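You operate a simulated robot arm through the tools that you are given. There is no shell and no other tool. Be economical: measure what you need, move in short steps, check, and stop when the job is done.

You are at the controls of a simulated robot arm. One attempt, no reset.

JOB
Grout the green tiled board with the red float.
Fine: slide the grey cover open, press grout from the small white pan over the board, put the float back and shut the cover. Set down upright: red float. A coat counts when it lies all over at full strength: go over it till it gets no stronger.

It is judged by the outcome, as a careful person would: the job done as asked, and still so three seconds after it is handed in. It fails if anything else is knocked over, pushed out of place, dropped, spilled or broken. Lids that push on must go on centred and level and be pressed home; caps that screw on are set level and turned clockwise until they are tight.

ROBOT AND FRAMES
A 7-joint arm with a two-finger gripper, hanging from a carriage that runs on a rail from [-198.2, 0.8] to [89.8, -0.3] (x, y) and turns from -6.231 to 5.777 rad about z. Base frame: it is fixed where the carriage stands at the start and does not move with it; the origin is on the floor, on the carriage's upright axis, x ahead of it, y to its left, z up; the surface under the hand at the start is at about z = 80. Lengths are in cm, angles in rad, forces in N, time in s.
With the tool pointing down near the work surface it reaches from about 10 to 40 cm from the robot's upright axis, wherever it stands. Its first joint turns from -2.897 to 2.897 rad. Places, roughly: green tiled board [0, -10, 80]; grey sliding cover [20, -10, 80]; red float (8x6x10 cm) [20, -30, 80]; red knob [-10, -30, 90]; small white pan [20, -10, 80]. Payload 1.37 kg.
Tool frame: the origin (TCP) lies between the finger pads and is the grasp point; the fingertips stand 1.6 cm ahead of it; z points along the fingers, y is the line along which they close. Largest opening 9.2 cm; the body of the gripper starts 7.4 cm behind the TCP.
Orientation is told as [roll, pitch, yaw] about the base's x, y, z axes, in that order, counted from this pose: with the fingers straight down and closing along the base's y, the tool's x points along the base's -x, its y along +y and its z along -z.

CONTROLS
- The arm moves only by the tool step_arm. Its argument "commands" is a list of rows, each a list of 7 numbers: the shift along the tool's x, y, z in units of 40 mm (1.0 is 40 mm), then the turn, a rotation vector about the tool's x, y, z in units of 4 degrees (1.0 is 4 degrees), then the opening in per cent of the stroke, from 0 (shut) to 100 (fully open). In form: [[tx, ty, tz, rx, ry, rz, hand], ...]. A call has 1 to 10 rows; each row shifts and turns the commanded pose from where the row before left it, along the tool's axes as they then stand. A call with a number of a shift or a turn outside -1 to 1 is refused whole. Rows are played at 5 a second. More than 5 cm and 0.15 rad between two rows, or a gripper value outside its range, and nothing of the call is played. A pose out of reach is approached as far as the arm can. The call stops where the force on the tool passes 40 N (or 10 N more than at its start, if that is more) or the arm is blocked; 0.2 s more then pass. Each finger halts on what it meets, pressing with about 26 N; the grip force reading is that of the motor and also rises with nothing between the fingers. The clock runs only during rows and for 0.2 s after the last one: add rows that do not move to give the fingers time. The reply holds the time, the measured pose of the TCP, the force on the tool along the base axes, the opening and the grip force, in the units named above and with some noise, with the torque about the TCP (base axes, N m) and any sound that the robot's microphone picked up, and new pictures: "views" is both (left out), scene, wrist or none.
- Cameras (640 x 400 px; columns grow to the right, rows downward): "scene" is now at [17.31, -4.99, 174.64]; the picture's right is [-0.83, 0.56, 0.00], its down [0.52, 0.77, -0.36] and it looks along [-0.20, -0.30, -0.93] (base axes); focal length 268 px, centre (320, 200). "wrist" rides on the gripper at [7.1, 1.9, -11.1] in the tool frame; the picture's right is [-0.26, 0.97, 0.00], its down [-0.78, -0.21, -0.59] and it looks along [-0.57, -0.15, 0.81] (tool axes); focal length 280 px, centre (320, 200). There is no depth. A picture from a camera that has moved, and an enlarged one, comes with that camera's place and axes in the base frame and with its lens. The place of the scene camera against the robot may be out by one fixed shift of up to 1.2 cm in any direction.
- raise_lower(by): slides the trunk up (or, below 0, down) by that many cm; the arm and the scene camera ride with it, the base frame stays. It gives what a move gives, with no picture.
- drive_base(legs): drives the robot by 1 to 6 legs, each [ahead, left, turn to the left] in cm, cm and rad, along the robot's own axes; the way and the turn of a leg run together, so that a leg with both is an arc; at most 150 cm and 3.142 rad a leg. The arm and the cameras ride along, it lands a little off, and it stops where it bumps. It keeps to its track: a leg is cut to what the track allows. It gives what a move gives, and a new picture of the scene camera.
- turn_head(pan, tilt): turns the head with the scene camera to pan (to the left, within 2.705 rad either way) and tilt (down, from -0.506 to 1.204), counted from straight ahead of the robot. It gives what a move gives, and a new picture of the scene camera.
- zoom(camera, box): a new picture of the part [left, top, right, bottom] of that camera's present view, enlarged. No time passes.
- close_job(): hands the job in; it is judged then, once.

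Go step by step. Nothing tells you exact positions but the pictures and the camera data: compare them with the known pose of the tool, close in by small moves and look again before you grip or let go. The budget is 120 turns and 260 pictures, counting those below and the enlarged ones. Unless the task says otherwise, let go and move clear before handing in, and close with one line.

The tools are called after "Call:" as name(argument=value, ...) on one line, values as JSON. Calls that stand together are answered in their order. step_arm: Moves the arm, as the interface text tells. Its arguments: {"type":"object","properties":{"commands":{"type":"array","items":{"type":"array","items":{"type":"number"}}},"views":{"type":"string","enum":["both","scene","wrist","none"]}},"required":["commands"]} The other tools are called the same way: raise_lower (by) slides the trunk up or down; drive_base (legs) drives the base; turn_head (pan, tilt) turns the head that bears the scene camera; zoom (camera, box) takes an enlarged picture of a part of a camera's view; close_job () hands the job in.

At the start:

```text
clock: 0.0
position: [16.97, -24.62, 121.95]
ee_rot: [0.0, 0.0, 0.0]
ft_force: [-0.2, 0.8, -0.2]
torque: [0.02, -0.01, -0.03]
grip_width: 9.2
gripper_force: 0.1
trunk travel left (down, up): [-57.5, 8.5]
robot x, y, heading: [0.03, -0.01, -0.001]
head pan, tilt: [-2.166, 1.201]
```

scene: 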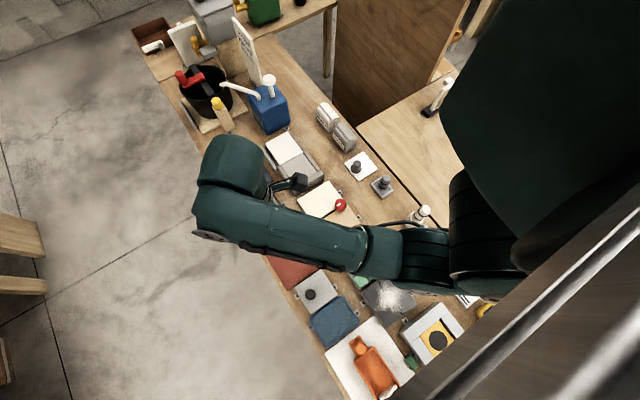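
wrist: 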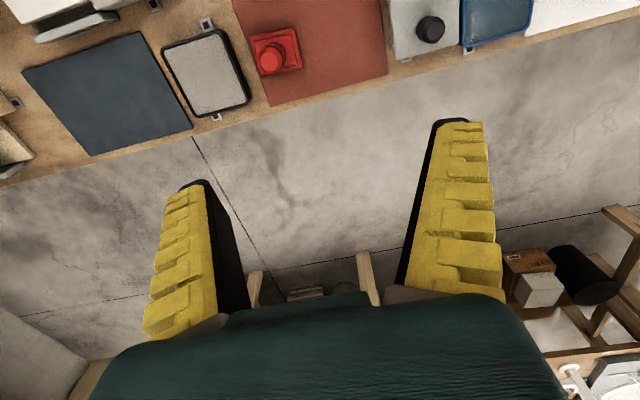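

The bench runs along y, and the arm hides part of the middle of it. I'll zoom in on both views to find the board, cover, pan and float.

Call:
zoom(camera="scene", box=[240, 120, 480, 400])

Call:
zoom(camera="wrist", box=[0, 0, 640, 200])

Call:
turn_head(pan=-1.6, tilt=1.2)

```text
1.43 times, centred on (360, 260) of scene
camera zoom: at [17.31, -4.99, 174.64], right [-0.83, 0.56, 0.0], down [0.52, 0.77, -0.36], along [-0.2, -0.3, -0.93], focal length 382 px, centre (263, 114)
```

zoom: 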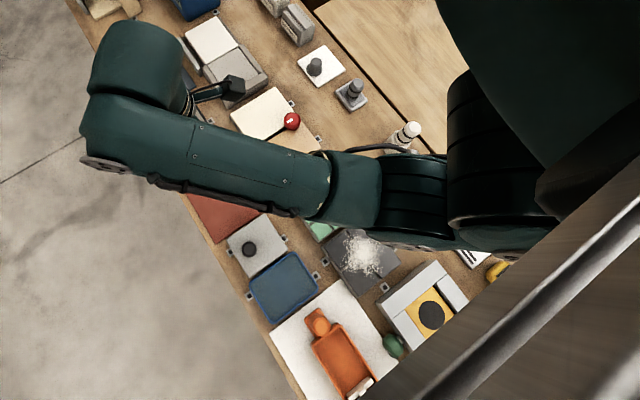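

```text
1.00 times, centred on (320, 100) of wrist (not enlarged: the box is as wide or as high as the picture)
camera zoom: at [9.87, -22.9, 132.98], right [0.26, 0.97, 0.0], down [0.78, -0.21, 0.59], along [0.57, -0.15, -0.81], focal length 280 px, centre (320, 300)
```

zoom: 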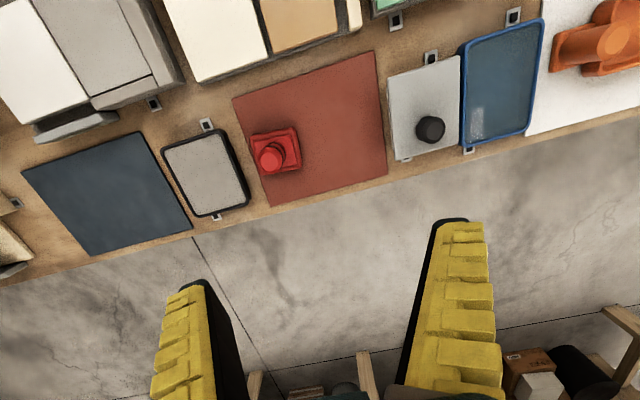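

```text
clock: 1.0
position: [16.9, -24.63, 121.86]
ee_rot: [-0.001, -0.001, 0.001]
ft_force: [0.0, 0.3, 0.6]
torque: [0.0, -0.04, 0.0]
grip_width: 9.19
gripper_force: 0.0
trunk travel left (down, up): [-57.5, 8.5]
robot x, y, heading: [-0.18, 0.3, 0.004]
head pan, tilt: [-1.6, 1.201]
camera scene: at [20.27, -5.95, 174.64], right [-1.0, 0.03, 0.0], down [0.03, 0.93, -0.36], along [-0.01, -0.36, -0.93], focal length 268 px, centre (320, 200)
```

scene: 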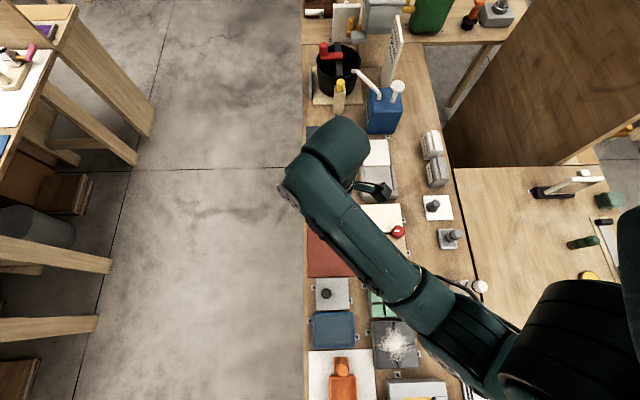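

I can already see the red float on a red mat, the green board and a white pan. I'll move the hand back over the bench so the wrist camera can see the area, and so the scene camera sees past the arm.

Call:
step_arm(commands=[[1, 0, 0, 0, 0, 0, 100], [1, 0, 0, 0, 0, 0, 100], [1, 0, 0, 0, 0, 0, 100], [1, 0, 0, 0, 0, 0, 100], [1, 0, 0, 0, 0, 0, 100], [1, 0, 0, 0, 0, 0, 100]])

```text
clock: 2.4
position: [-7.09, -24.51, 121.81]
ee_rot: [0.0, 0.0, 0.002]
ft_force: [0.6, 0.4, -0.1]
torque: [-0.01, 0.0, 0.01]
grip_width: 9.19
gripper_force: 0.1
trunk travel left (down, up): [-57.5, 8.5]
robot x, y, heading: [-0.04, 0.27, -0.005]
head pan, tilt: [-1.6, 1.201]
camera scene: at [20.28, -5.94, 174.65], right [-1.0, 0.03, 0.0], down [0.03, 0.93, -0.36], along [-0.01, -0.36, -0.93], focal length 268 px, centre (320, 200)
camera wrist: at [-14.14, -22.7, 132.91], right [0.26, 0.97, 0.0], down [0.78, -0.21, 0.59], along [0.57, -0.15, -0.81], focal length 280 px, centre (320, 200)
```

scene: 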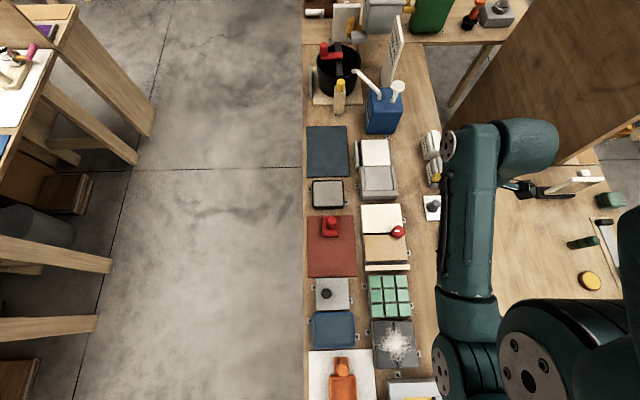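
wrist: 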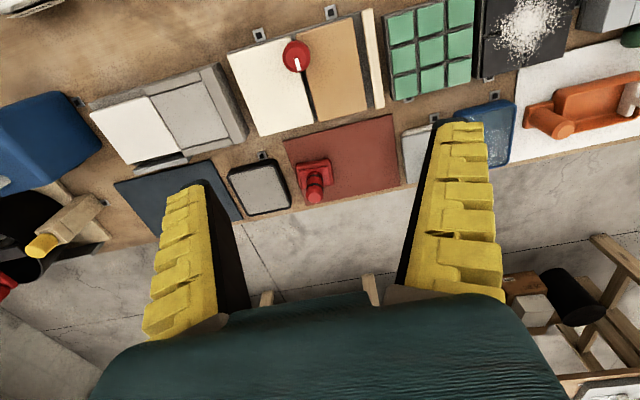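

Call:
zoom(camera="scene", box=[290, 120, 450, 220])

Call:
zoom(camera="scene", box=[290, 200, 450, 300])

Call:
zoom(camera="scene", box=[290, 260, 450, 360])

Call:
zoom(camera="wrist", box=[60, 0, 420, 225])

Call:
zoom(camera="wrist", box=[360, 0, 640, 175])

```text
4.00 times, centred on (370, 170) of scene
camera zoom: at [20.28, -5.94, 174.65], right [-1.0, 0.03, 0.0], down [0.03, 0.93, -0.36], along [-0.01, -0.36, -0.93], focal length 1071 px, centre (120, 320)
```

zoom: 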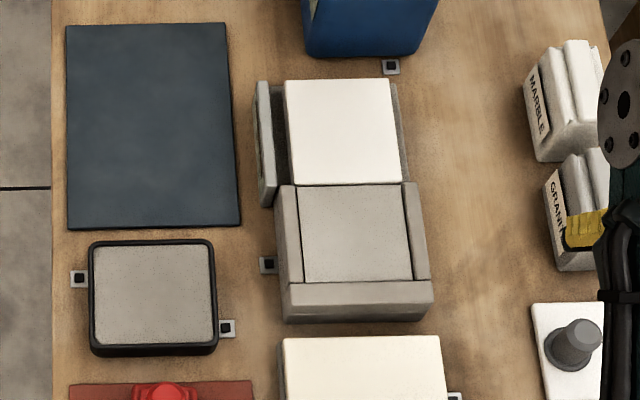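

```text
4.00 times, centred on (370, 250) of scene
camera zoom: at [20.28, -5.94, 174.65], right [-1.0, 0.03, 0.0], down [0.03, 0.93, -0.36], along [-0.01, -0.36, -0.93], focal length 1071 px, centre (120, 0)
```

zoom: 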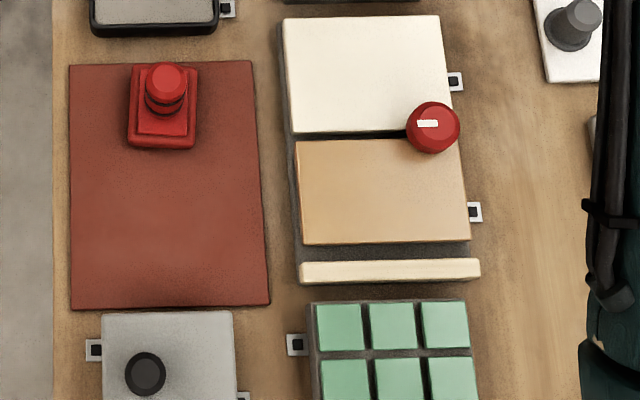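

```text
4.00 times, centred on (370, 310) of scene
camera zoom: at [20.28, -5.94, 174.65], right [-1.0, 0.03, 0.0], down [0.03, 0.93, -0.36], along [-0.01, -0.36, -0.93], focal length 1071 px, centre (120, -240)
```

zoom: 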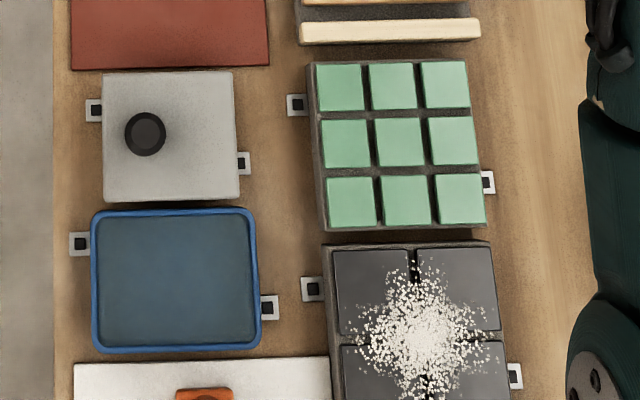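

```text
1.78 times, centred on (240, 112) of wrist
camera zoom: at [-14.14, -22.7, 132.91], right [0.26, 0.97, 0.0], down [0.78, -0.21, 0.59], along [0.57, -0.15, -0.81], focal length 498 px, centre (462, 356)
```

zoom: 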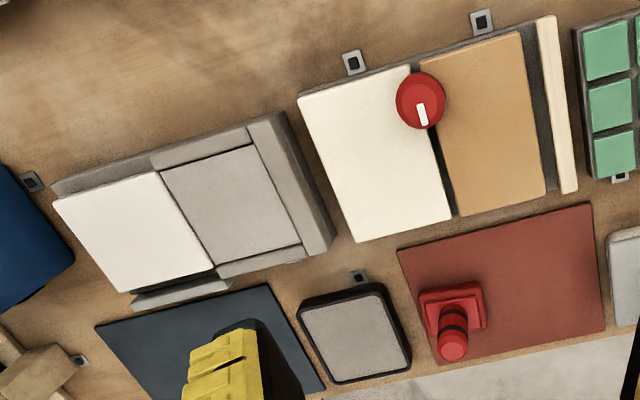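

```text
2.29 times, centred on (500, 88) of wrist
camera zoom: at [-14.14, -22.7, 132.91], right [0.26, 0.97, 0.0], down [0.78, -0.21, 0.59], along [0.57, -0.15, -0.81], focal length 641 px, centre (-91, 457)
```

zoom: 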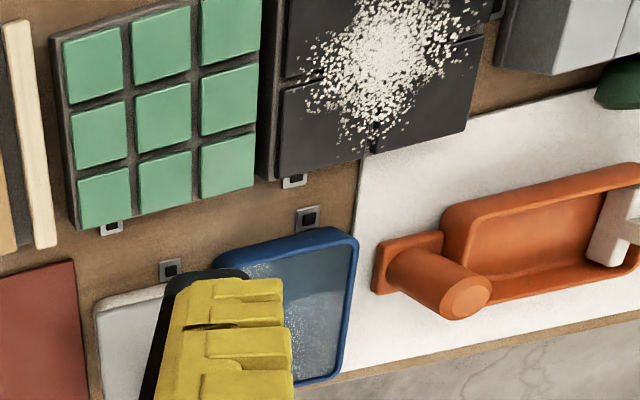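

The grey plate with the dark knob at about (17, -9) looks like the sliding cover, and the pan should be under it. The green board is near (-3, -8) and the float near (15, -31.5). I'll take a closer look from lower down.

Call:
step_arm(commands=[[-1, 0.8, 0, 0, 0, 0, 100], [-1, 0.8, 0, 0, 0, 0, 100], [-1, 0.8, 0, 0, 0, 0, 100], [0, 0, 1, 0, 0, 0, 100], [0, 0, 1, 0, 0, 0, 100], [0, 0, 1, 0, 0, 0, 100], [0, 0, 1, 0, 0, 0, 100]])

```text
refused: row 1 steps farther than a row can; nothing moved
```

The diagonal rows were slightly too long, so I'll split the motion differently.

Call:
step_arm(commands=[[-1, 0.6, 0, 0, 0, 0, 100], [-1, 0.6, 0, 0, 0, 0, 100], [-1, 0.6, 0, 0, 0, 0, 100], [0, 0.6, 1, 0, 0, 0, 100], [0, 0, 1, 0, 0, 0, 100], [0, 0, 1, 0, 0, 0, 100], [0, 0, 1, 0, 0, 0, 100]])

```text
clock: 4.0
position: [5.79, -17.82, 103.69]
ee_rot: [-0.002, -0.001, -0.001]
ft_force: [0.4, -0.4, 0.2]
torque: [0.02, 0.03, 0.0]
grip_width: 9.18
gripper_force: 0.0
out of reach, approached as far as the arm can: row 1, 2, 3
trunk travel left (down, up): [-57.5, 8.5]
robot x, y, heading: [0.08, 0.04, -0.003]
head pan, tilt: [-1.6, 1.201]
camera scene: at [20.28, -5.95, 174.65], right [-1.0, 0.03, 0.0], down [0.03, 0.93, -0.36], along [-0.01, -0.36, -0.93], focal length 268 px, centre (320, 200)
camera wrist: at [-1.3, -16.06, 114.67], right [0.26, 0.96, 0.0], down [0.78, -0.21, 0.59], along [0.57, -0.16, -0.81], focal length 280 px, centre (320, 200)
```

scene: 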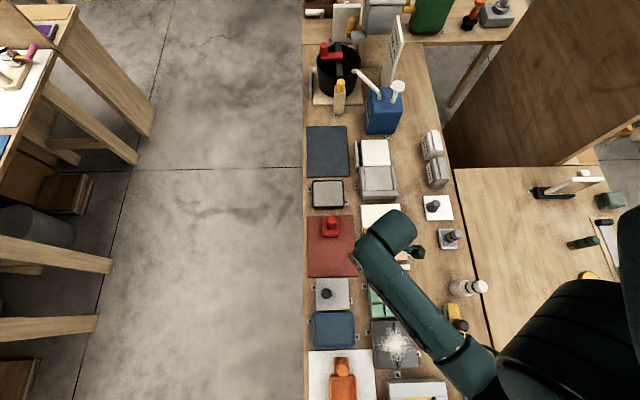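
wrist: 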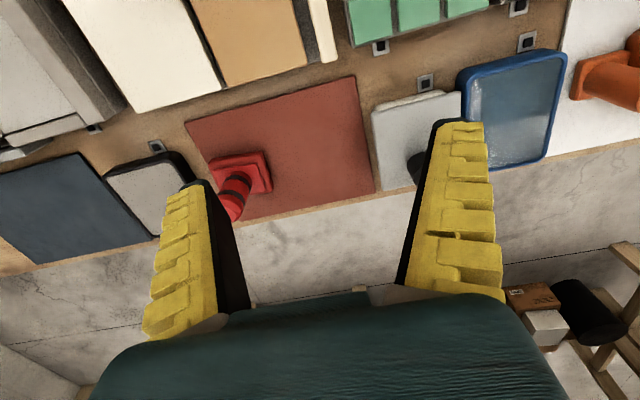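

To work on the board, pan and cover I need a better standing place. I'll drive back along the rail to x≈-15 and inspect the cover there.

Call:
drive_base(legs=[[-15, 0, 0]])

Call:
step_arm(commands=[[-1, 0.4, 0, 0, 0, 0, 100], [-1, 0.4, 0, 0, 0, 0, 100], [-1, 0.4, 0, 0, 0, 0, 100], [0, 0.4, 0.5, 0, 0, 0, 100]])

```text
clock: 5.3
position: [-8.91, -17.76, 103.64]
ee_rot: [-0.001, 0.001, -0.003]
ft_force: [-0.1, 0.0, 0.3]
torque: [0.01, 0.02, 0.04]
grip_width: 9.21
gripper_force: 0.1
trunk travel left (down, up): [-57.5, 8.5]
robot x, y, heading: [-14.6, -0.05, -0.004]
head pan, tilt: [-1.6, 1.201]
camera scene: at [5.69, -5.96, 174.65], right [-1.0, 0.03, 0.0], down [0.03, 0.93, -0.36], along [-0.01, -0.36, -0.93], focal length 268 px, centre (320, 200)
```

scene: 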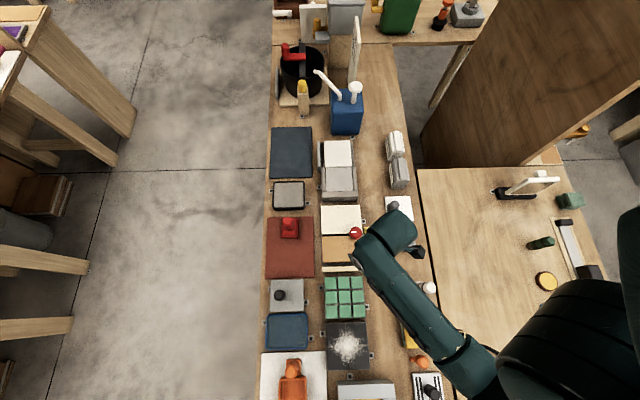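

```text
clock: 6.3
position: [3.21, -11.34, 101.68]
ee_rot: [0.0, 0.0, -0.003]
ft_force: [-0.3, -0.2, -0.3]
torque: [0.01, 0.0, -0.01]
grip_width: 9.2
gripper_force: 0.0
trunk travel left (down, up): [-57.5, 8.5]
robot x, y, heading: [-14.54, -0.35, 0.001]
head pan, tilt: [-1.6, 1.201]
camera scene: at [5.69, -5.96, 174.65], right [-1.0, 0.03, 0.0], down [0.03, 0.93, -0.36], along [-0.01, -0.36, -0.93], focal length 268 px, centre (320, 200)
camera wrist: at [-3.84, -9.6, 112.72], right [0.27, 0.96, 0.0], down [0.78, -0.21, 0.59], along [0.57, -0.16, -0.81], focal length 280 px, centre (320, 200)
```

scene: 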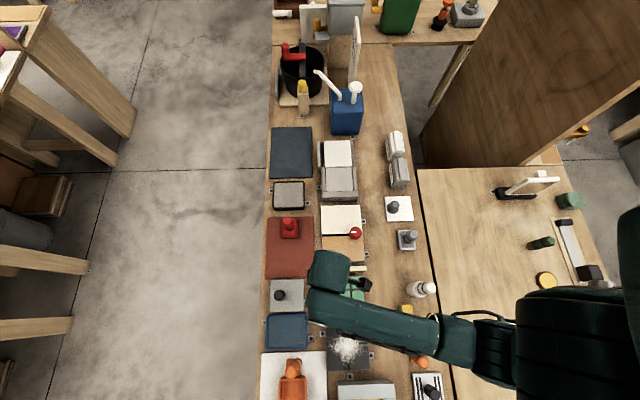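
wrist: 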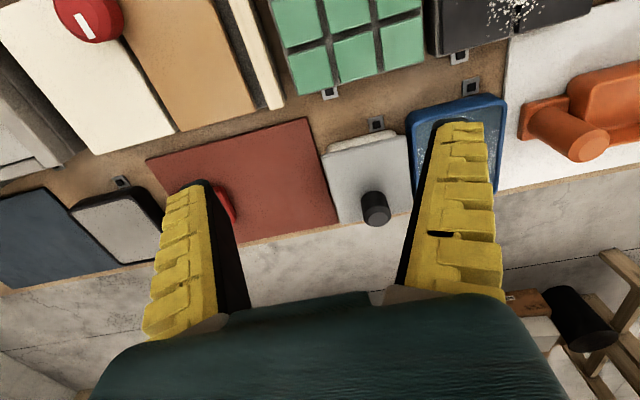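

Call:
zoom(camera="wrist", box=[300, 100, 428, 240])

Call:
zoom(camera="scene", box=[255, 260, 335, 360])

```text
2.86 times, centred on (364, 170) of wrist
camera zoom: at [-3.84, -9.6, 112.72], right [0.27, 0.96, 0.0], down [0.78, -0.21, 0.59], along [0.57, -0.16, -0.81], focal length 801 px, centre (194, 286)
```

zoom: 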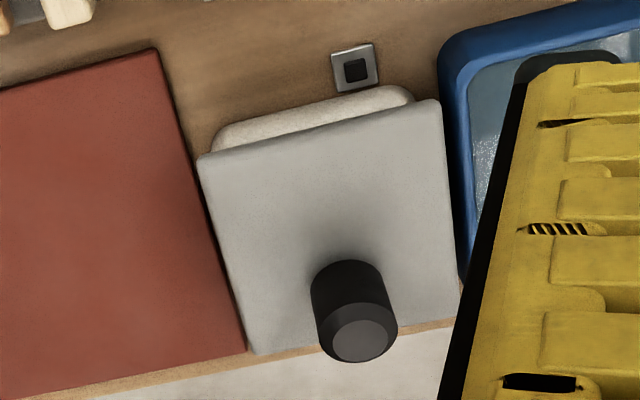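

```text
4.00 times, centred on (295, 310) of scene
camera zoom: at [5.69, -5.96, 174.65], right [-1.0, 0.03, 0.0], down [0.03, 0.93, -0.36], along [-0.01, -0.36, -0.93], focal length 1071 px, centre (420, -240)
```

zoom: 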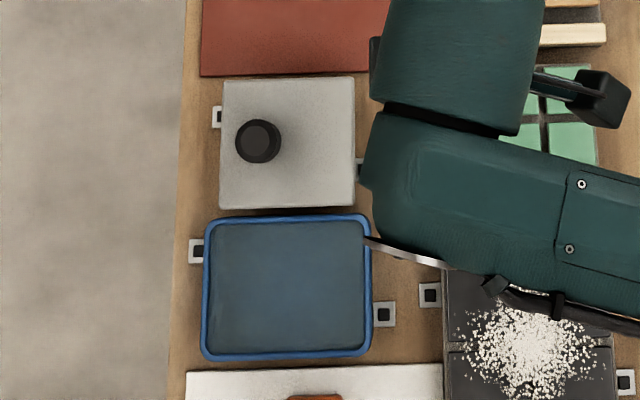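

The pan's pale rim shows under the cover's -x edge. The knob is at about (18.8, -8.8), with its top near z 87. I'll move the hand over it, part-closed, and check.

Call:
step_arm(commands=[[-1, 0.2, 0, 0, 0, 0, 65], [-1, 0.2, 0, 0, 0, 0, 65], [-1, 0.2, 0, 0, 0, 0, 65], [-0.9, 0.05, 0, 0, 0, 0, 65], [0, 0, 0.9, 0, 0, 0, 65], [0, 0, 0.9, 0, 0, 0, 65], [0, 0, 0, 0, 0, 0, 65]])

```text
clock: 7.9
position: [18.92, -8.72, 94.28]
ee_rot: [0.001, 0.001, -0.004]
ft_force: [-0.8, 0.7, 0.0]
torque: [0.02, -0.02, 0.03]
grip_width: 6.22
gripper_force: 1.6
trunk travel left (down, up): [-57.5, 8.5]
robot x, y, heading: [-14.3, -0.03, -0.008]
head pan, tilt: [-1.6, 1.201]
camera scene: at [5.68, -5.96, 174.64], right [-1.0, 0.03, 0.0], down [0.03, 0.93, -0.36], along [-0.01, -0.36, -0.93], focal length 268 px, centre (320, 200)
camera wrist: at [11.86, -6.88, 105.32], right [0.27, 0.96, 0.0], down [0.78, -0.21, 0.59], along [0.57, -0.16, -0.81], focal length 280 px, centre (320, 200)
```

scene: 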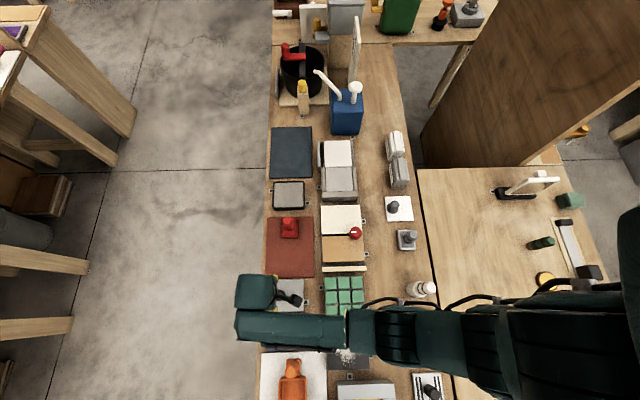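
wrist: 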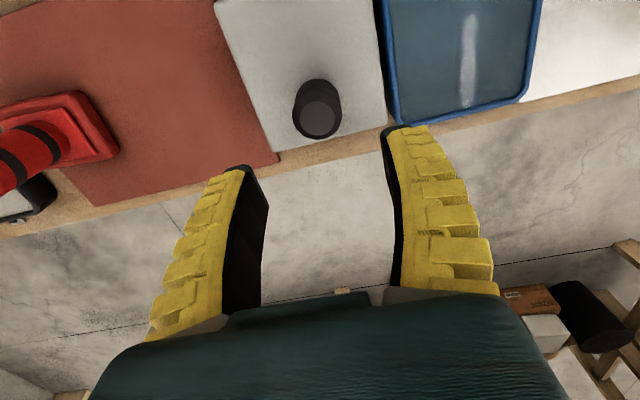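

Comparing the two views puts the knob top at about (18.0, -8.9, 88). I'll centre over it and descend until the tips straddle it.

Call:
step_arm(commands=[[0.22, -0.04, 0, 0, 0, 0, 65], [0, 0, 0.7, 0, 0, 0, 65], [0, 0, 0.6, 0, 0, 0, 65], [0, 0, 0.4, 0, 0, 0, 65]], views="wrist")

```text
clock: 8.9
position: [17.83, -9.2, 87.6]
ee_rot: [0.001, 0.0, -0.004]
ft_force: [0.5, 0.4, 0.1]
torque: [0.04, -0.03, -0.02]
grip_width: 6.24
gripper_force: 1.6
trunk travel left (down, up): [-57.5, 8.5]
robot x, y, heading: [-14.4, -0.27, -0.002]
head pan, tilt: [-1.6, 1.201]
camera wrist: at [10.82, -7.33, 98.63], right [0.27, 0.96, 0.0], down [0.78, -0.21, 0.59], along [0.57, -0.16, -0.81], focal length 280 px, centre (320, 200)
```

wrist: 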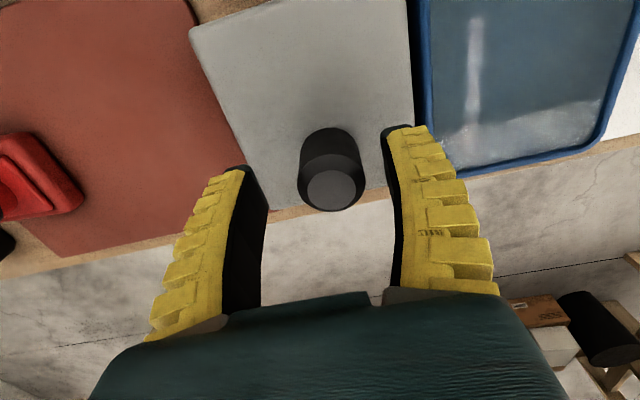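

The knob is centred between the fingers. I'll go down 1.5 cm and grip.

Call:
step_arm(commands=[[-0.02, 0.05, 0.37, 0, 0, 0, 65], [0, 0, 0, 0, 0, 0, 30], [0, 0, 0, 0, 0, 0, 30], [0, 0, 0, 0, 0, 0, 30]], views="wrist")

```text
clock: 9.9
position: [17.86, -8.87, 85.94]
ee_rot: [-0.001, 0.0, -0.002]
ft_force: [1.2, 0.0, -0.9]
torque: [0.01, -0.01, 0.02]
grip_width: 3.19
gripper_force: 3.0
trunk travel left (down, up): [-57.5, 8.5]
robot x, y, heading: [-14.33, 0.09, -0.005]
head pan, tilt: [-1.6, 1.201]
camera wrist: at [10.82, -7.03, 97.11], right [0.27, 0.96, 0.0], down [0.78, -0.21, 0.59], along [0.57, -0.16, -0.81], focal length 280 px, centre (320, 200)
```

wrist: 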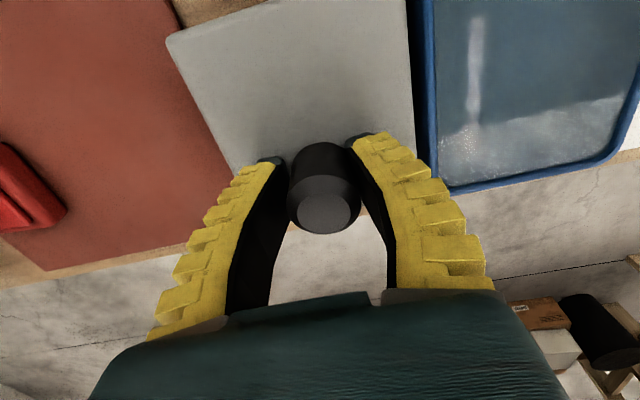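

The knob is gripped (3.2 cm). I'll try a small slide toward +x and read the force.

Call:
step_arm(commands=[[0, 0, 0, 0, 0, 0, 15], [-0.12, 0, 0, 0, 0, 0, 15], [-0.13, 0, 0, 0, 0, 0, 15]], views="wrist")

```text
clock: 10.7
position: [17.97, -8.88, 85.85]
ee_rot: [-0.001, 0.016, -0.003]
ft_force: [-25.2, -1.8, 21.3]
torque: [-0.03, 0.27, -0.02]
grip_width: 2.47
gripper_force: 28.4
trunk travel left (down, up): [-57.5, 8.5]
robot x, y, heading: [-14.53, -0.44, -0.005]
head pan, tilt: [-1.6, 1.201]
camera wrist: at [11.07, -7.08, 97.02], right [0.27, 0.96, 0.0], down [0.79, -0.21, 0.58], along [0.56, -0.16, -0.82], focal length 280 px, centre (320, 200)
```

wrist: 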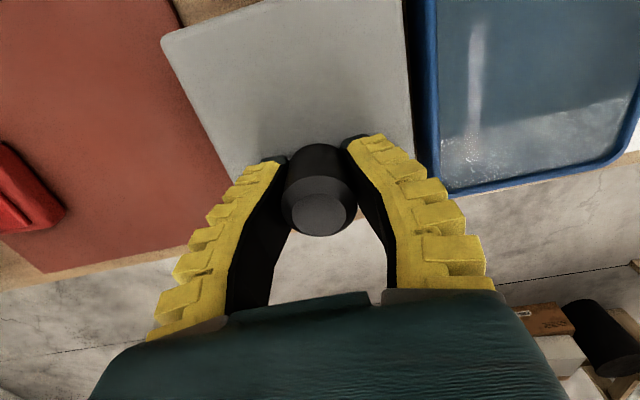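

It's blocked toward +x. I'll return and try -x.

Call:
step_arm(commands=[[0.25, 0, 0, 0, 0, 0, 15], [0.12, 0, 0, 0, 0, 0, 15], [0.13, 0, 0, 0, 0, 0, 15]], views="wrist")

```text
clock: 11.5
position: [17.72, -8.77, 86.28]
ee_rot: [0.001, -0.017, -0.004]
ft_force: [17.8, 1.6, -18.0]
torque: [0.0, -0.13, -0.01]
grip_width: 1.78
gripper_force: 27.8
trunk travel left (down, up): [-57.5, 8.5]
robot x, y, heading: [-14.29, -0.03, -0.007]
head pan, tilt: [-1.6, 1.201]
camera wrist: at [10.55, -6.94, 97.19], right [0.26, 0.96, 0.0], down [0.77, -0.21, 0.6], along [0.58, -0.16, -0.8], focal length 280 px, centre (320, 200)
```

wrist: 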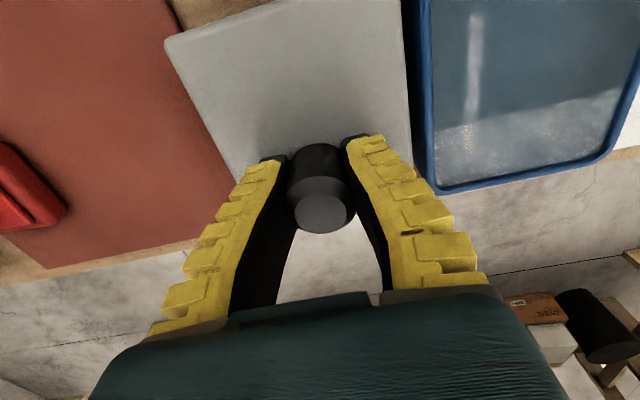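

It's also stiff toward -x. I'll relax that and try along y, over the mat (-y).

Call:
step_arm(commands=[[-0.25, 0, 0, 0, 0, 0, 28], [0, -0.12, 0, 0, 0, 0, 28], [0, -0.13, 0, 0, 0, 0, 28]], views="wrist")

```text
clock: 12.3
position: [17.92, -9.73, 85.96]
ee_rot: [0.001, 0.003, -0.003]
ft_force: [-0.6, 1.8, -0.1]
torque: [0.0, 0.02, 0.02]
grip_width: 3.05
gripper_force: 4.0
trunk travel left (down, up): [-57.5, 8.5]
robot x, y, heading: [-14.63, 0.36, -0.004]
head pan, tilt: [-1.6, 1.201]
camera wrist: at [10.82, -7.95, 97.15], right [0.27, 0.96, 0.0], down [0.78, -0.21, 0.59], along [0.57, -0.16, -0.81], focal length 280 px, centre (320, 200)
```

wrist: 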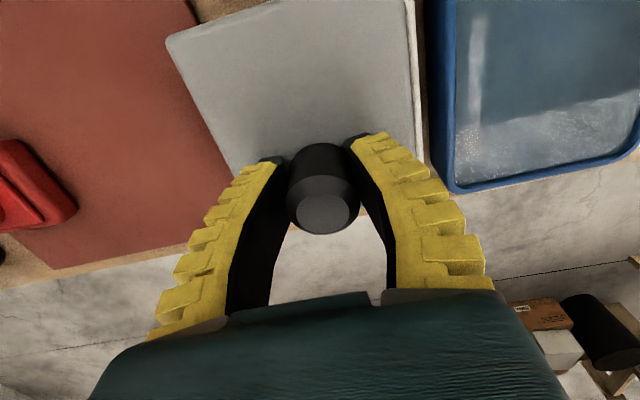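

The cover slides freely toward -y and the pan is appearing. I'll keep sliding it open.

Call:
step_arm(commands=[[0, -0.6, 0, 0, 0, 0, 28], [0, -0.6, 0, 0, 0, 0, 28], [0, -0.6, 0, 0, 0, 0, 28], [0, -0.4, 0, 0, 0, 0, 28]])

```text
clock: 13.3
position: [17.81, -18.69, 86.25]
ee_rot: [0.0, -0.001, -0.004]
ft_force: [0.2, 3.7, 0.5]
torque: [0.02, 0.0, -0.01]
grip_width: 3.14
gripper_force: 3.8
trunk travel left (down, up): [-57.5, 8.5]
robot x, y, heading: [-14.97, 0.21, -0.004]
head pan, tilt: [-1.6, 1.201]
camera scene: at [5.69, -5.92, 174.64], right [-1.0, 0.03, 0.0], down [0.03, 0.93, -0.36], along [-0.01, -0.36, -0.93], focal length 268 px, centre (320, 200)
camera wrist: at [10.79, -16.99, 97.28], right [0.26, 0.96, 0.0], down [0.78, -0.21, 0.59], along [0.57, -0.16, -0.81], focal length 280 px, centre (320, 200)
```

scene: 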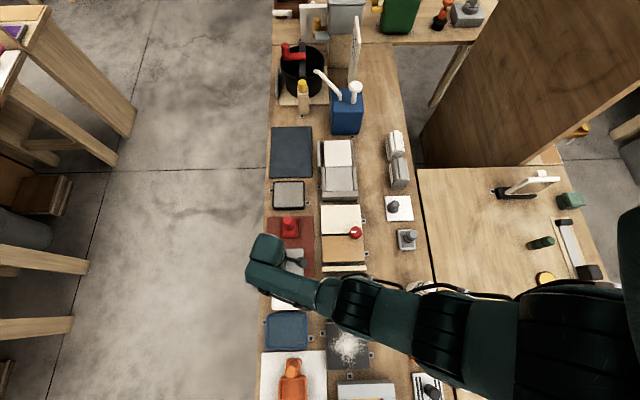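
wrist: 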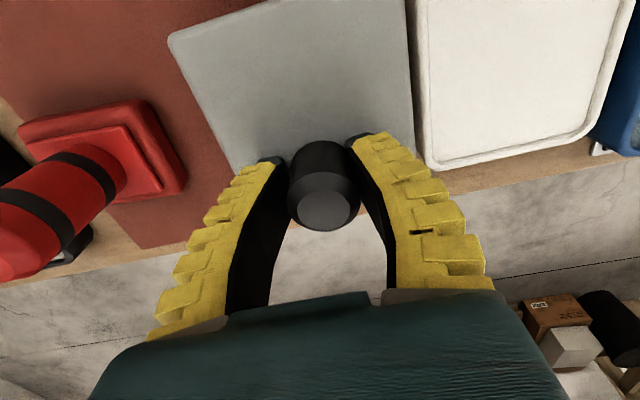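

The pan is uncovered. I'll nudge a little further to see whether the travel ends here.

Call:
step_arm(commands=[[0, -0.1, 0, 0, 0, 0, 28], [0, -0.1, 0, 0, 0, 0, 28]], views="none")

```text
clock: 13.9
position: [17.89, -19.15, 86.19]
ee_rot: [0.005, 0.001, -0.004]
ft_force: [-0.3, 15.4, 5.0]
torque: [0.23, 0.07, -0.02]
grip_width: 3.89
gripper_force: 9.7
trunk travel left (down, up): [-57.5, 8.5]
robot x, y, heading: [-14.26, 0.37, -0.002]
head pan, tilt: [-1.6, 1.201]
```

That's the stop, so the cover is fully open. I'll release, rise, and drive to x≈0 for the float.

Call:
step_arm(commands=[[0, 0.12, 0, 0, 0, 0, 28], [0, 0, 0, 0, 0, 0, 65], [0, 0, 0, 0, 0, 0, 65], [0, 0, -0.6, 0, 0, 0, 65], [0, 0, -1, 0, 0, 0, 65], [0, 0, -1, 0, 0, 0, 65], [0, 0, -1, 0, 0, 0, 65], [0, 0, -1, 0, 0, 0, 65]], views="wrist")

Call:
drive_base(legs=[[12, 0, 0]])

```text
clock: 15.7
position: [17.93, -18.94, 104.83]
ee_rot: [-0.001, 0.002, -0.003]
ft_force: [0.2, 0.4, 0.6]
torque: [-0.06, 0.02, 0.01]
grip_width: 6.21
gripper_force: 1.8
trunk travel left (down, up): [-57.5, 8.5]
robot x, y, heading: [-14.7, 0.0, -0.006]
head pan, tilt: [-1.6, 1.201]
camera wrist: at [10.93, -17.1, 115.78], right [0.27, 0.96, 0.0], down [0.78, -0.21, 0.59], along [0.57, -0.16, -0.81], focal length 280 px, centre (320, 200)
```

wrist: 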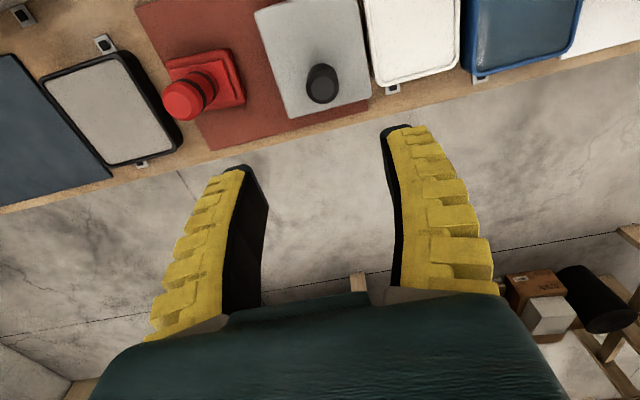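

```text
clock: 17.0
position: [30.12, -18.99, 104.68]
ee_rot: [0.0, 0.0, -0.005]
ft_force: [-0.1, -0.4, 0.0]
torque: [0.0, 0.0, 0.0]
grip_width: 6.22
gripper_force: 1.9
trunk travel left (down, up): [-57.5, 8.5]
robot x, y, heading: [-2.35, 0.15, -0.004]
head pan, tilt: [-1.6, 1.201]
camera scene: at [17.79, -6.03, 174.64], right [-1.0, 0.03, 0.0], down [0.03, 0.93, -0.36], along [-0.01, -0.36, -0.93], focal length 268 px, centre (320, 200)
```

scene: 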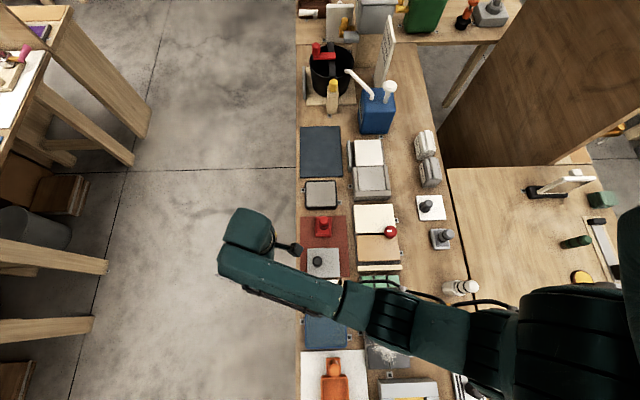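

The float handle top is consistently at about (14.9, -31.4, 89.5). I'll move above it.

Call:
step_arm(commands=[[0.95, -0.78, 0, 0, 0, 0, 65], [0.95, -0.78, 0, 0, 0, 0, 65], [0.95, -0.78, 0, 0, 0, 0, 65], [0.93, -0.77, 0, 0, 0, 0, 65], [0, 0, 0.7, 0, 0, 0, 65]], views="wrist")

```text
clock: 18.2
position: [15.11, -31.46, 102.11]
ee_rot: [-0.001, 0.001, -0.003]
ft_force: [0.4, 0.3, 0.2]
torque: [-0.03, -0.02, 0.01]
grip_width: 6.21
gripper_force: 1.9
trunk travel left (down, up): [-57.5, 8.5]
robot x, y, heading: [-2.19, 0.3, -0.008]
head pan, tilt: [-1.6, 1.201]
camera wrist: at [8.04, -29.61, 113.2], right [0.27, 0.96, 0.0], down [0.78, -0.21, 0.59], along [0.57, -0.16, -0.81], focal length 280 px, centre (320, 200)
```

wrist: 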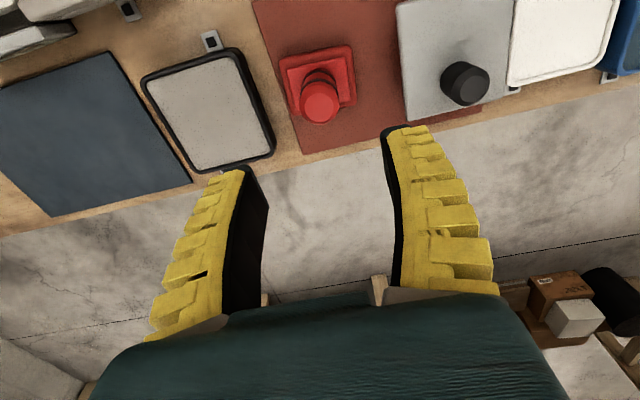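

Call:
zoom(camera="wrist", box=[250, 20, 410, 140])

```text
3.33 times, centred on (330, 80) of wrist
camera zoom: at [8.04, -29.61, 113.2], right [0.27, 0.96, 0.0], down [0.78, -0.21, 0.59], along [0.57, -0.16, -0.81], focal length 935 px, centre (287, 600)
```

zoom: 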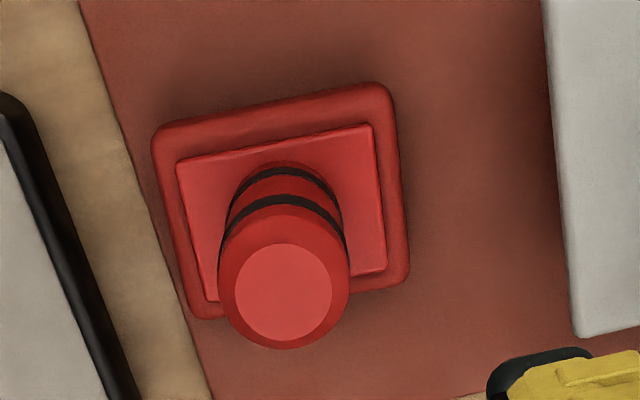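

I'll descend on the handle (about 3.3 cm thick) in two stages.

Call:
step_arm(commands=[[-0.02, -0.06, 0.9, 0, 0, 0, 65], [0, 0, 0.9, 0, 0, 0, 65], [0, 0, 0.7, 0, 0, 0, 65]], views="wrist")

```text
clock: 19.0
position: [14.79, -31.54, 92.03]
ee_rot: [0.001, 0.001, -0.006]
ft_force: [-0.5, 0.5, 0.6]
torque: [0.02, 0.0, 0.04]
grip_width: 6.21
gripper_force: 2.0
trunk travel left (down, up): [-57.5, 8.5]
robot x, y, heading: [-2.58, 0.22, -0.006]
head pan, tilt: [-1.6, 1.201]
camera wrist: at [7.9, -29.72, 103.1], right [0.27, 0.96, 0.0], down [0.78, -0.21, 0.59], along [0.57, -0.16, -0.81], focal length 280 px, centre (320, 200)
```

wrist: 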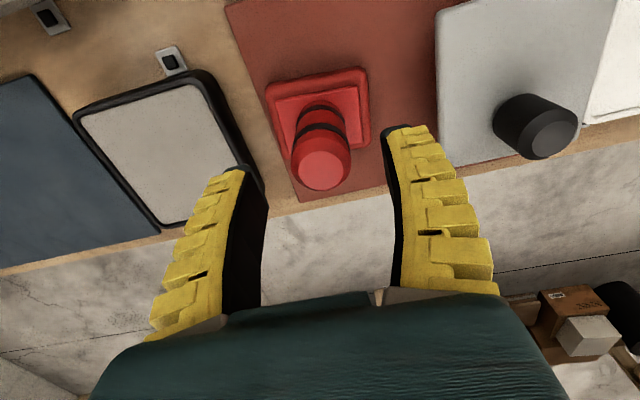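

Call:
step_arm(commands=[[-0.08, -0.04, 0.7, 0, 0, 0, 65], [0, 0, 0.7, 0, 0, 0, 65], [0, 0, 0, 0, 0, 0, 30], [0, 0, 0, 0, 0, 0, 15], [0, 0, 0, 0, 0, 0, 15]], views="wrist")

```text
clock: 20.2
position: [15.27, -31.66, 86.53]
ee_rot: [0.0, 0.001, -0.006]
ft_force: [-2.3, 3.7, 9.4]
torque: [0.15, 0.47, -0.14]
grip_width: 2.72
gripper_force: 26.4
trunk travel left (down, up): [-57.5, 8.5]
robot x, y, heading: [-2.51, 0.32, -0.002]
head pan, tilt: [-1.6, 1.201]
camera wrist: at [8.34, -29.83, 97.62], right [0.27, 0.96, 0.0], down [0.78, -0.22, 0.59], along [0.57, -0.16, -0.81], focal length 280 px, centre (320, 200)
```

wrist: 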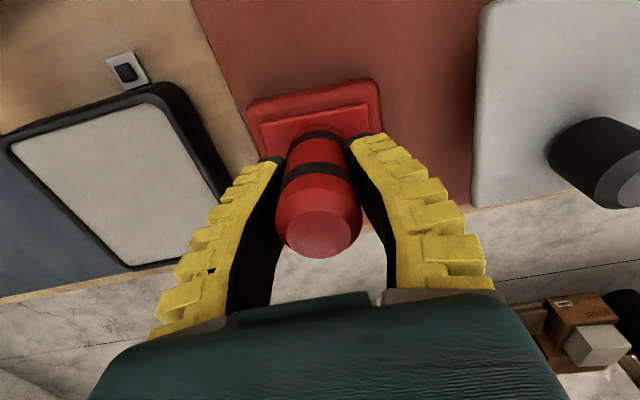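

The handle is gripped. I'll lift and check the float stays level.

Call:
step_arm(commands=[[0, 0, -0.5, 0, 0, 0, 15], [0, 0, -0.5, 0, 0, 0, 15], [0, 0, -1, 0, 0, 0, 15], [0, 0, -1, 0, 0, 0, 15], [0, 0, 0, 0, 0, 0, 15]])

```text
clock: 21.4
position: [15.49, -31.72, 98.41]
ee_rot: [0.001, 0.0, -0.006]
ft_force: [-0.1, -0.4, -1.1]
torque: [0.01, 0.02, -0.02]
grip_width: 2.28
gripper_force: 25.8
trunk travel left (down, up): [-57.5, 8.5]
robot x, y, heading: [-2.46, -0.04, -0.004]
head pan, tilt: [-1.6, 1.201]
camera scene: at [17.8, -6.03, 174.64], right [-1.0, 0.03, 0.0], down [0.03, 0.93, -0.36], along [-0.01, -0.36, -0.93], focal length 268 px, centre (320, 200)
camera wrist: at [8.46, -29.89, 109.49], right [0.27, 0.96, 0.0], down [0.78, -0.22, 0.59], along [0.57, -0.16, -0.81], focal length 280 px, centre (320, 200)
```

scene: 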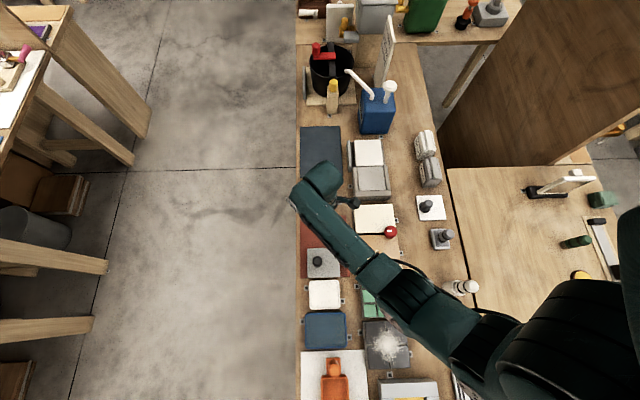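
wrist: 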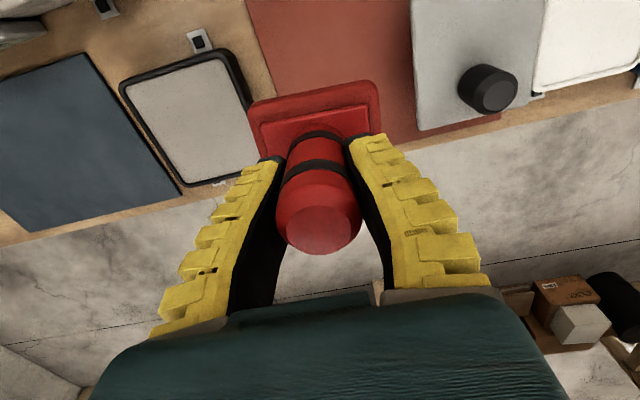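

The float is held level. I'll zoom on the pan to get its rim and inside.

Call:
zoom(camera="scene", box=[290, 240, 420, 360])

Call:
drive_base(legs=[[-12, 0, 0]])

```text
3.33 times, centred on (355, 300) of scene
camera zoom: at [17.8, -6.03, 174.64], right [-1.0, 0.03, 0.0], down [0.03, 0.93, -0.36], along [-0.01, -0.36, -0.93], focal length 892 px, centre (203, -133)
```

zoom: 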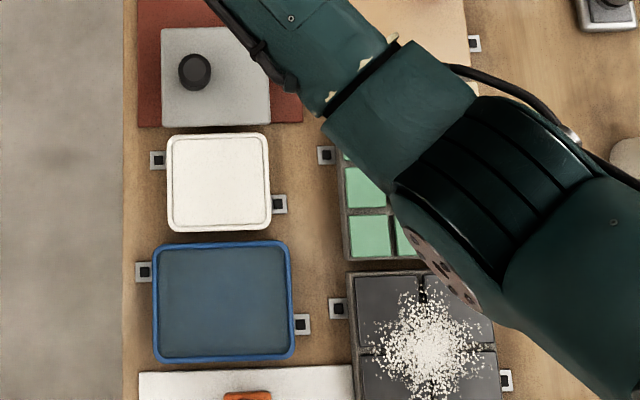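

```text
clock: 22.6
position: [3.33, -31.7, 98.42]
ee_rot: [-0.001, 0.001, -0.003]
ft_force: [-0.1, -0.4, -1.7]
torque: [0.0, 0.04, -0.03]
grip_width: 2.19
gripper_force: 26.1
trunk travel left (down, up): [-57.5, 8.5]
robot x, y, heading: [-14.73, 0.14, -0.003]
head pan, tilt: [-1.6, 1.201]
camera scene: at [5.57, -5.97, 174.64], right [-1.0, 0.03, 0.0], down [0.03, 0.93, -0.36], along [-0.01, -0.36, -0.93], focal length 268 px, centre (320, 200)
```

scene: 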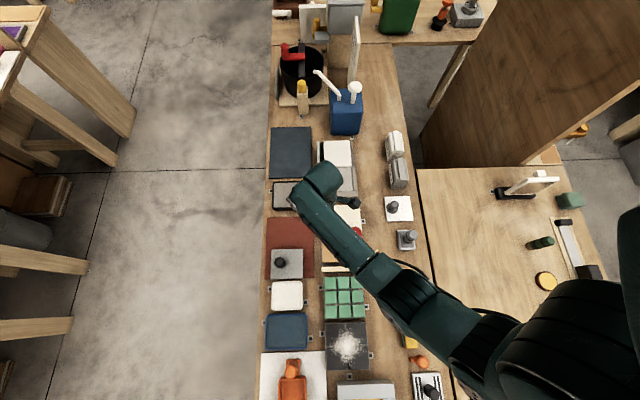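

The inside of the pan is roughly 9 cm in x by 8 cm in y, centred near (15.9, -9.2). The float is 8 cm long in y, so I'll turn it 90° to fit the pan with more room. First I'll carry it over.

Call:
step_arm(commands=[[-0.525, 0.94, 0, 0, 0, 0, 15], [-0.525, 0.94, 0, 0, 0, 0, 15], [-0.525, 0.94, 0, 0, 0, 0, 15], [-0.525, 0.94, 0, 0, 0, 0, 15], [-0.525, 0.94, 0, 0, 0, 0, 15], [-0.525, 0.94, 0, 0, 0, 0, 15]], views="none")

Call:
step_arm(commands=[[0, 0, 0, 0, 0, 1, 15], [0, 0, 0, 0, 0, 1, 15], [0, 0, 0, 0, 0, 1, 15], [0, 0, 0, 0, 0, 1, 15], [0, 0, 0, 0, 0, 1, 15], [0, 0, 0, 0, 0, 1, 15], [0, 0, 0, 0, 0, 1, 15], [0, 0, 0, 0, 0, 1, 15], [0, 0, 0, 0, 0, 1, 15], [0, 0, 0, 0, 0, 1, 15]], views="none")

Call:
step_arm(commands=[[0, 0, 0, 0, 0, 1, 15], [0, 0, 0, 0, 0, 1, 15], [0, 0, 0, 0, 0, 1, 15], [0, 0, 0, 0, 0, 1, 15], [0, 0, 0, 0, 0, 1, 15], [0, 0, 0, 0, 0, 1, 15], [0, 0, 0, 0, 0, 1, 15], [0, 0, 0, 0, 0, 1, 15], [0, 0, 0, 0, 0, 1, 15], [0, 0, 0, 0, 0, 1, 15]], views="none")

Call:
step_arm(commands=[[0, 0, 0, 0, 0, 1, 15], [0, 0, 0, 0, 0, 1, 15], [0, 0, 0, 0, 0, 0.5, 15], [0, 0, 0, 0, 0, 0, 15]])

```text
clock: 24.0
position: [15.78, -9.4, 98.46]
ee_rot: [-0.001, 0.0, -0.005]
ft_force: [-0.1, -0.1, -2.7]
torque: [0.01, -0.01, -0.03]
grip_width: 2.21
gripper_force: 25.2
trunk travel left (down, up): [-57.5, 8.5]
robot x, y, heading: [-14.49, -0.17, 0.003]
head pan, tilt: [-1.6, 1.201]
```

```text
clock: 26.2
position: [15.86, -9.13, 98.4]
ee_rot: [0.001, 0.0, -0.704]
ft_force: [-0.2, -0.6, -1.2]
torque: [-0.01, -0.01, -0.06]
grip_width: 2.17
gripper_force: 25.7
trunk travel left (down, up): [-57.5, 8.5]
robot x, y, heading: [-14.5, 0.36, -0.002]
head pan, tilt: [-1.6, 1.201]
```

```text
clock: 28.4
position: [15.91, -9.13, 98.36]
ee_rot: [0.0, -0.002, -1.4]
ft_force: [0.3, 0.6, -1.4]
torque: [-0.02, -0.01, 0.0]
grip_width: 2.13
gripper_force: 26.3
trunk travel left (down, up): [-57.5, 8.5]
robot x, y, heading: [-14.73, 0.05, 0.0]
head pan, tilt: [-1.6, 1.201]
```

```text
clock: 29.4
position: [15.96, -9.17, 98.34]
ee_rot: [0.0, 0.001, -1.578]
ft_force: [-1.1, 0.2, -0.7]
torque: [-0.02, 0.01, -0.03]
grip_width: 2.15
gripper_force: 26.0
trunk travel left (down, up): [-57.5, 8.5]
robot x, y, heading: [-14.49, 0.38, -0.003]
head pan, tilt: [-1.6, 1.201]
camera scene: at [5.56, -5.97, 174.64], right [-1.0, 0.03, 0.0], down [0.03, 0.93, -0.36], along [-0.01, -0.36, -0.93], focal length 268 px, centre (320, 200)
camera wrist: at [18.0, -2.23, 109.47], right [0.96, -0.27, 0.0], down [-0.22, -0.78, 0.59], along [-0.16, -0.57, -0.81], focal length 280 px, centre (320, 200)
```

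scene: 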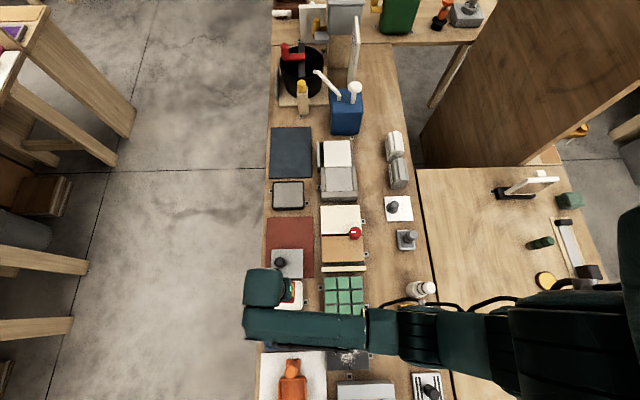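
wrist: 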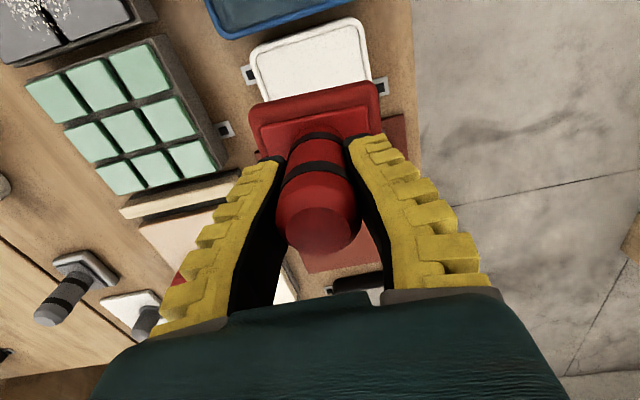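

The float is turned and above the pan. I'll zoom to measure the pan against the float before lowering.

Call:
zoom(camera="wrist", box=[220, 0, 420, 125])

```text
3.20 times, centred on (320, 62) of wrist
camera zoom: at [18.0, -2.23, 109.47], right [0.96, -0.27, 0.0], down [-0.22, -0.78, 0.59], along [-0.16, -0.57, -0.81], focal length 897 px, centre (320, 640)
```

zoom: 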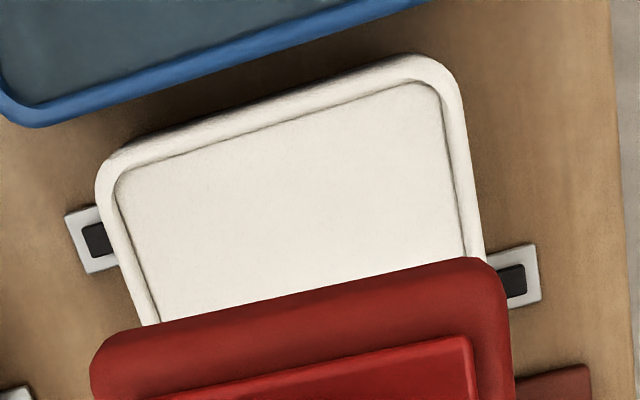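

The pan's inside centre is about (16.0, -8.9). I'll shift slightly and lower to just above the rim.

Call:
step_arm(commands=[[0.06, -0.05, 0.8, 0, 0, 0, 15], [0, 0, 0.8, 0, 0, 0, 15], [0, 0, 0.5, 0, 0, 0, 15]], views="wrist")

Call:
zoom(camera="wrist", box=[220, 20, 420, 145])

```text
clock: 30.2
position: [15.89, -8.81, 89.93]
ee_rot: [0.001, 0.0, -1.575]
ft_force: [0.1, -0.4, -2.2]
torque: [0.03, -0.03, -0.03]
grip_width: 2.13
gripper_force: 26.4
trunk travel left (down, up): [-57.5, 8.5]
robot x, y, heading: [-14.82, -0.16, -0.005]
head pan, tilt: [-1.6, 1.201]
camera wrist: at [17.93, -1.8, 100.98], right [0.96, -0.27, 0.0], down [-0.21, -0.78, 0.59], along [-0.16, -0.57, -0.81], focal length 280 px, centre (320, 200)
```

wrist: 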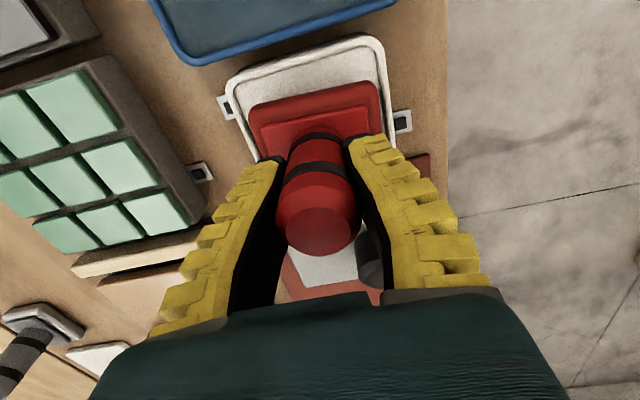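

```text
3.20 times, centred on (320, 82) of wrist
camera zoom: at [17.93, -1.8, 100.98], right [0.96, -0.27, 0.0], down [-0.21, -0.78, 0.59], along [-0.16, -0.57, -0.81], focal length 897 px, centre (320, 576)
```

zoom: 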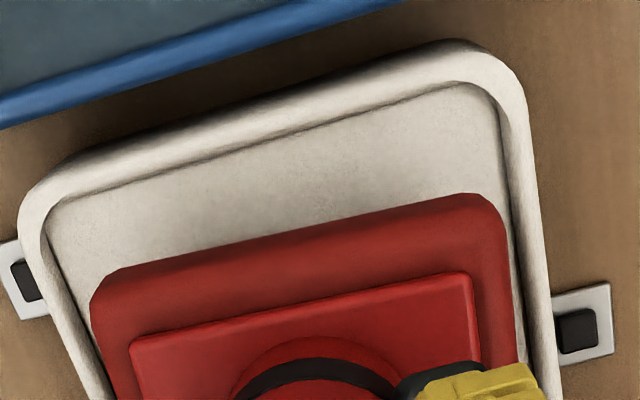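

It fits inside the rim. I'll lower gently until I feel the grout.

Call:
step_arm(commands=[[0, 0, 0.25, 0, 0, 0, 15], [0, 0, 0.2, 0, 0, 0, 15], [0, 0, 0.15, 0, 0, 0, 15]], views="none")

```text
clock: 30.9
position: [15.87, -9.04, 88.37]
ee_rot: [-0.001, -0.004, -1.574]
ft_force: [-12.9, 3.1, 30.0]
torque: [0.11, 0.23, -0.11]
grip_width: 3.2
gripper_force: 26.2
trunk travel left (down, up): [-57.5, 8.5]
robot x, y, heading: [-14.83, 0.3, -0.002]
head pan, tilt: [-1.6, 1.201]
stopped in row 3: the force on the tool passed its limit at 41 N (the readings are from after the stop); the commanded pose is now the measured one
```

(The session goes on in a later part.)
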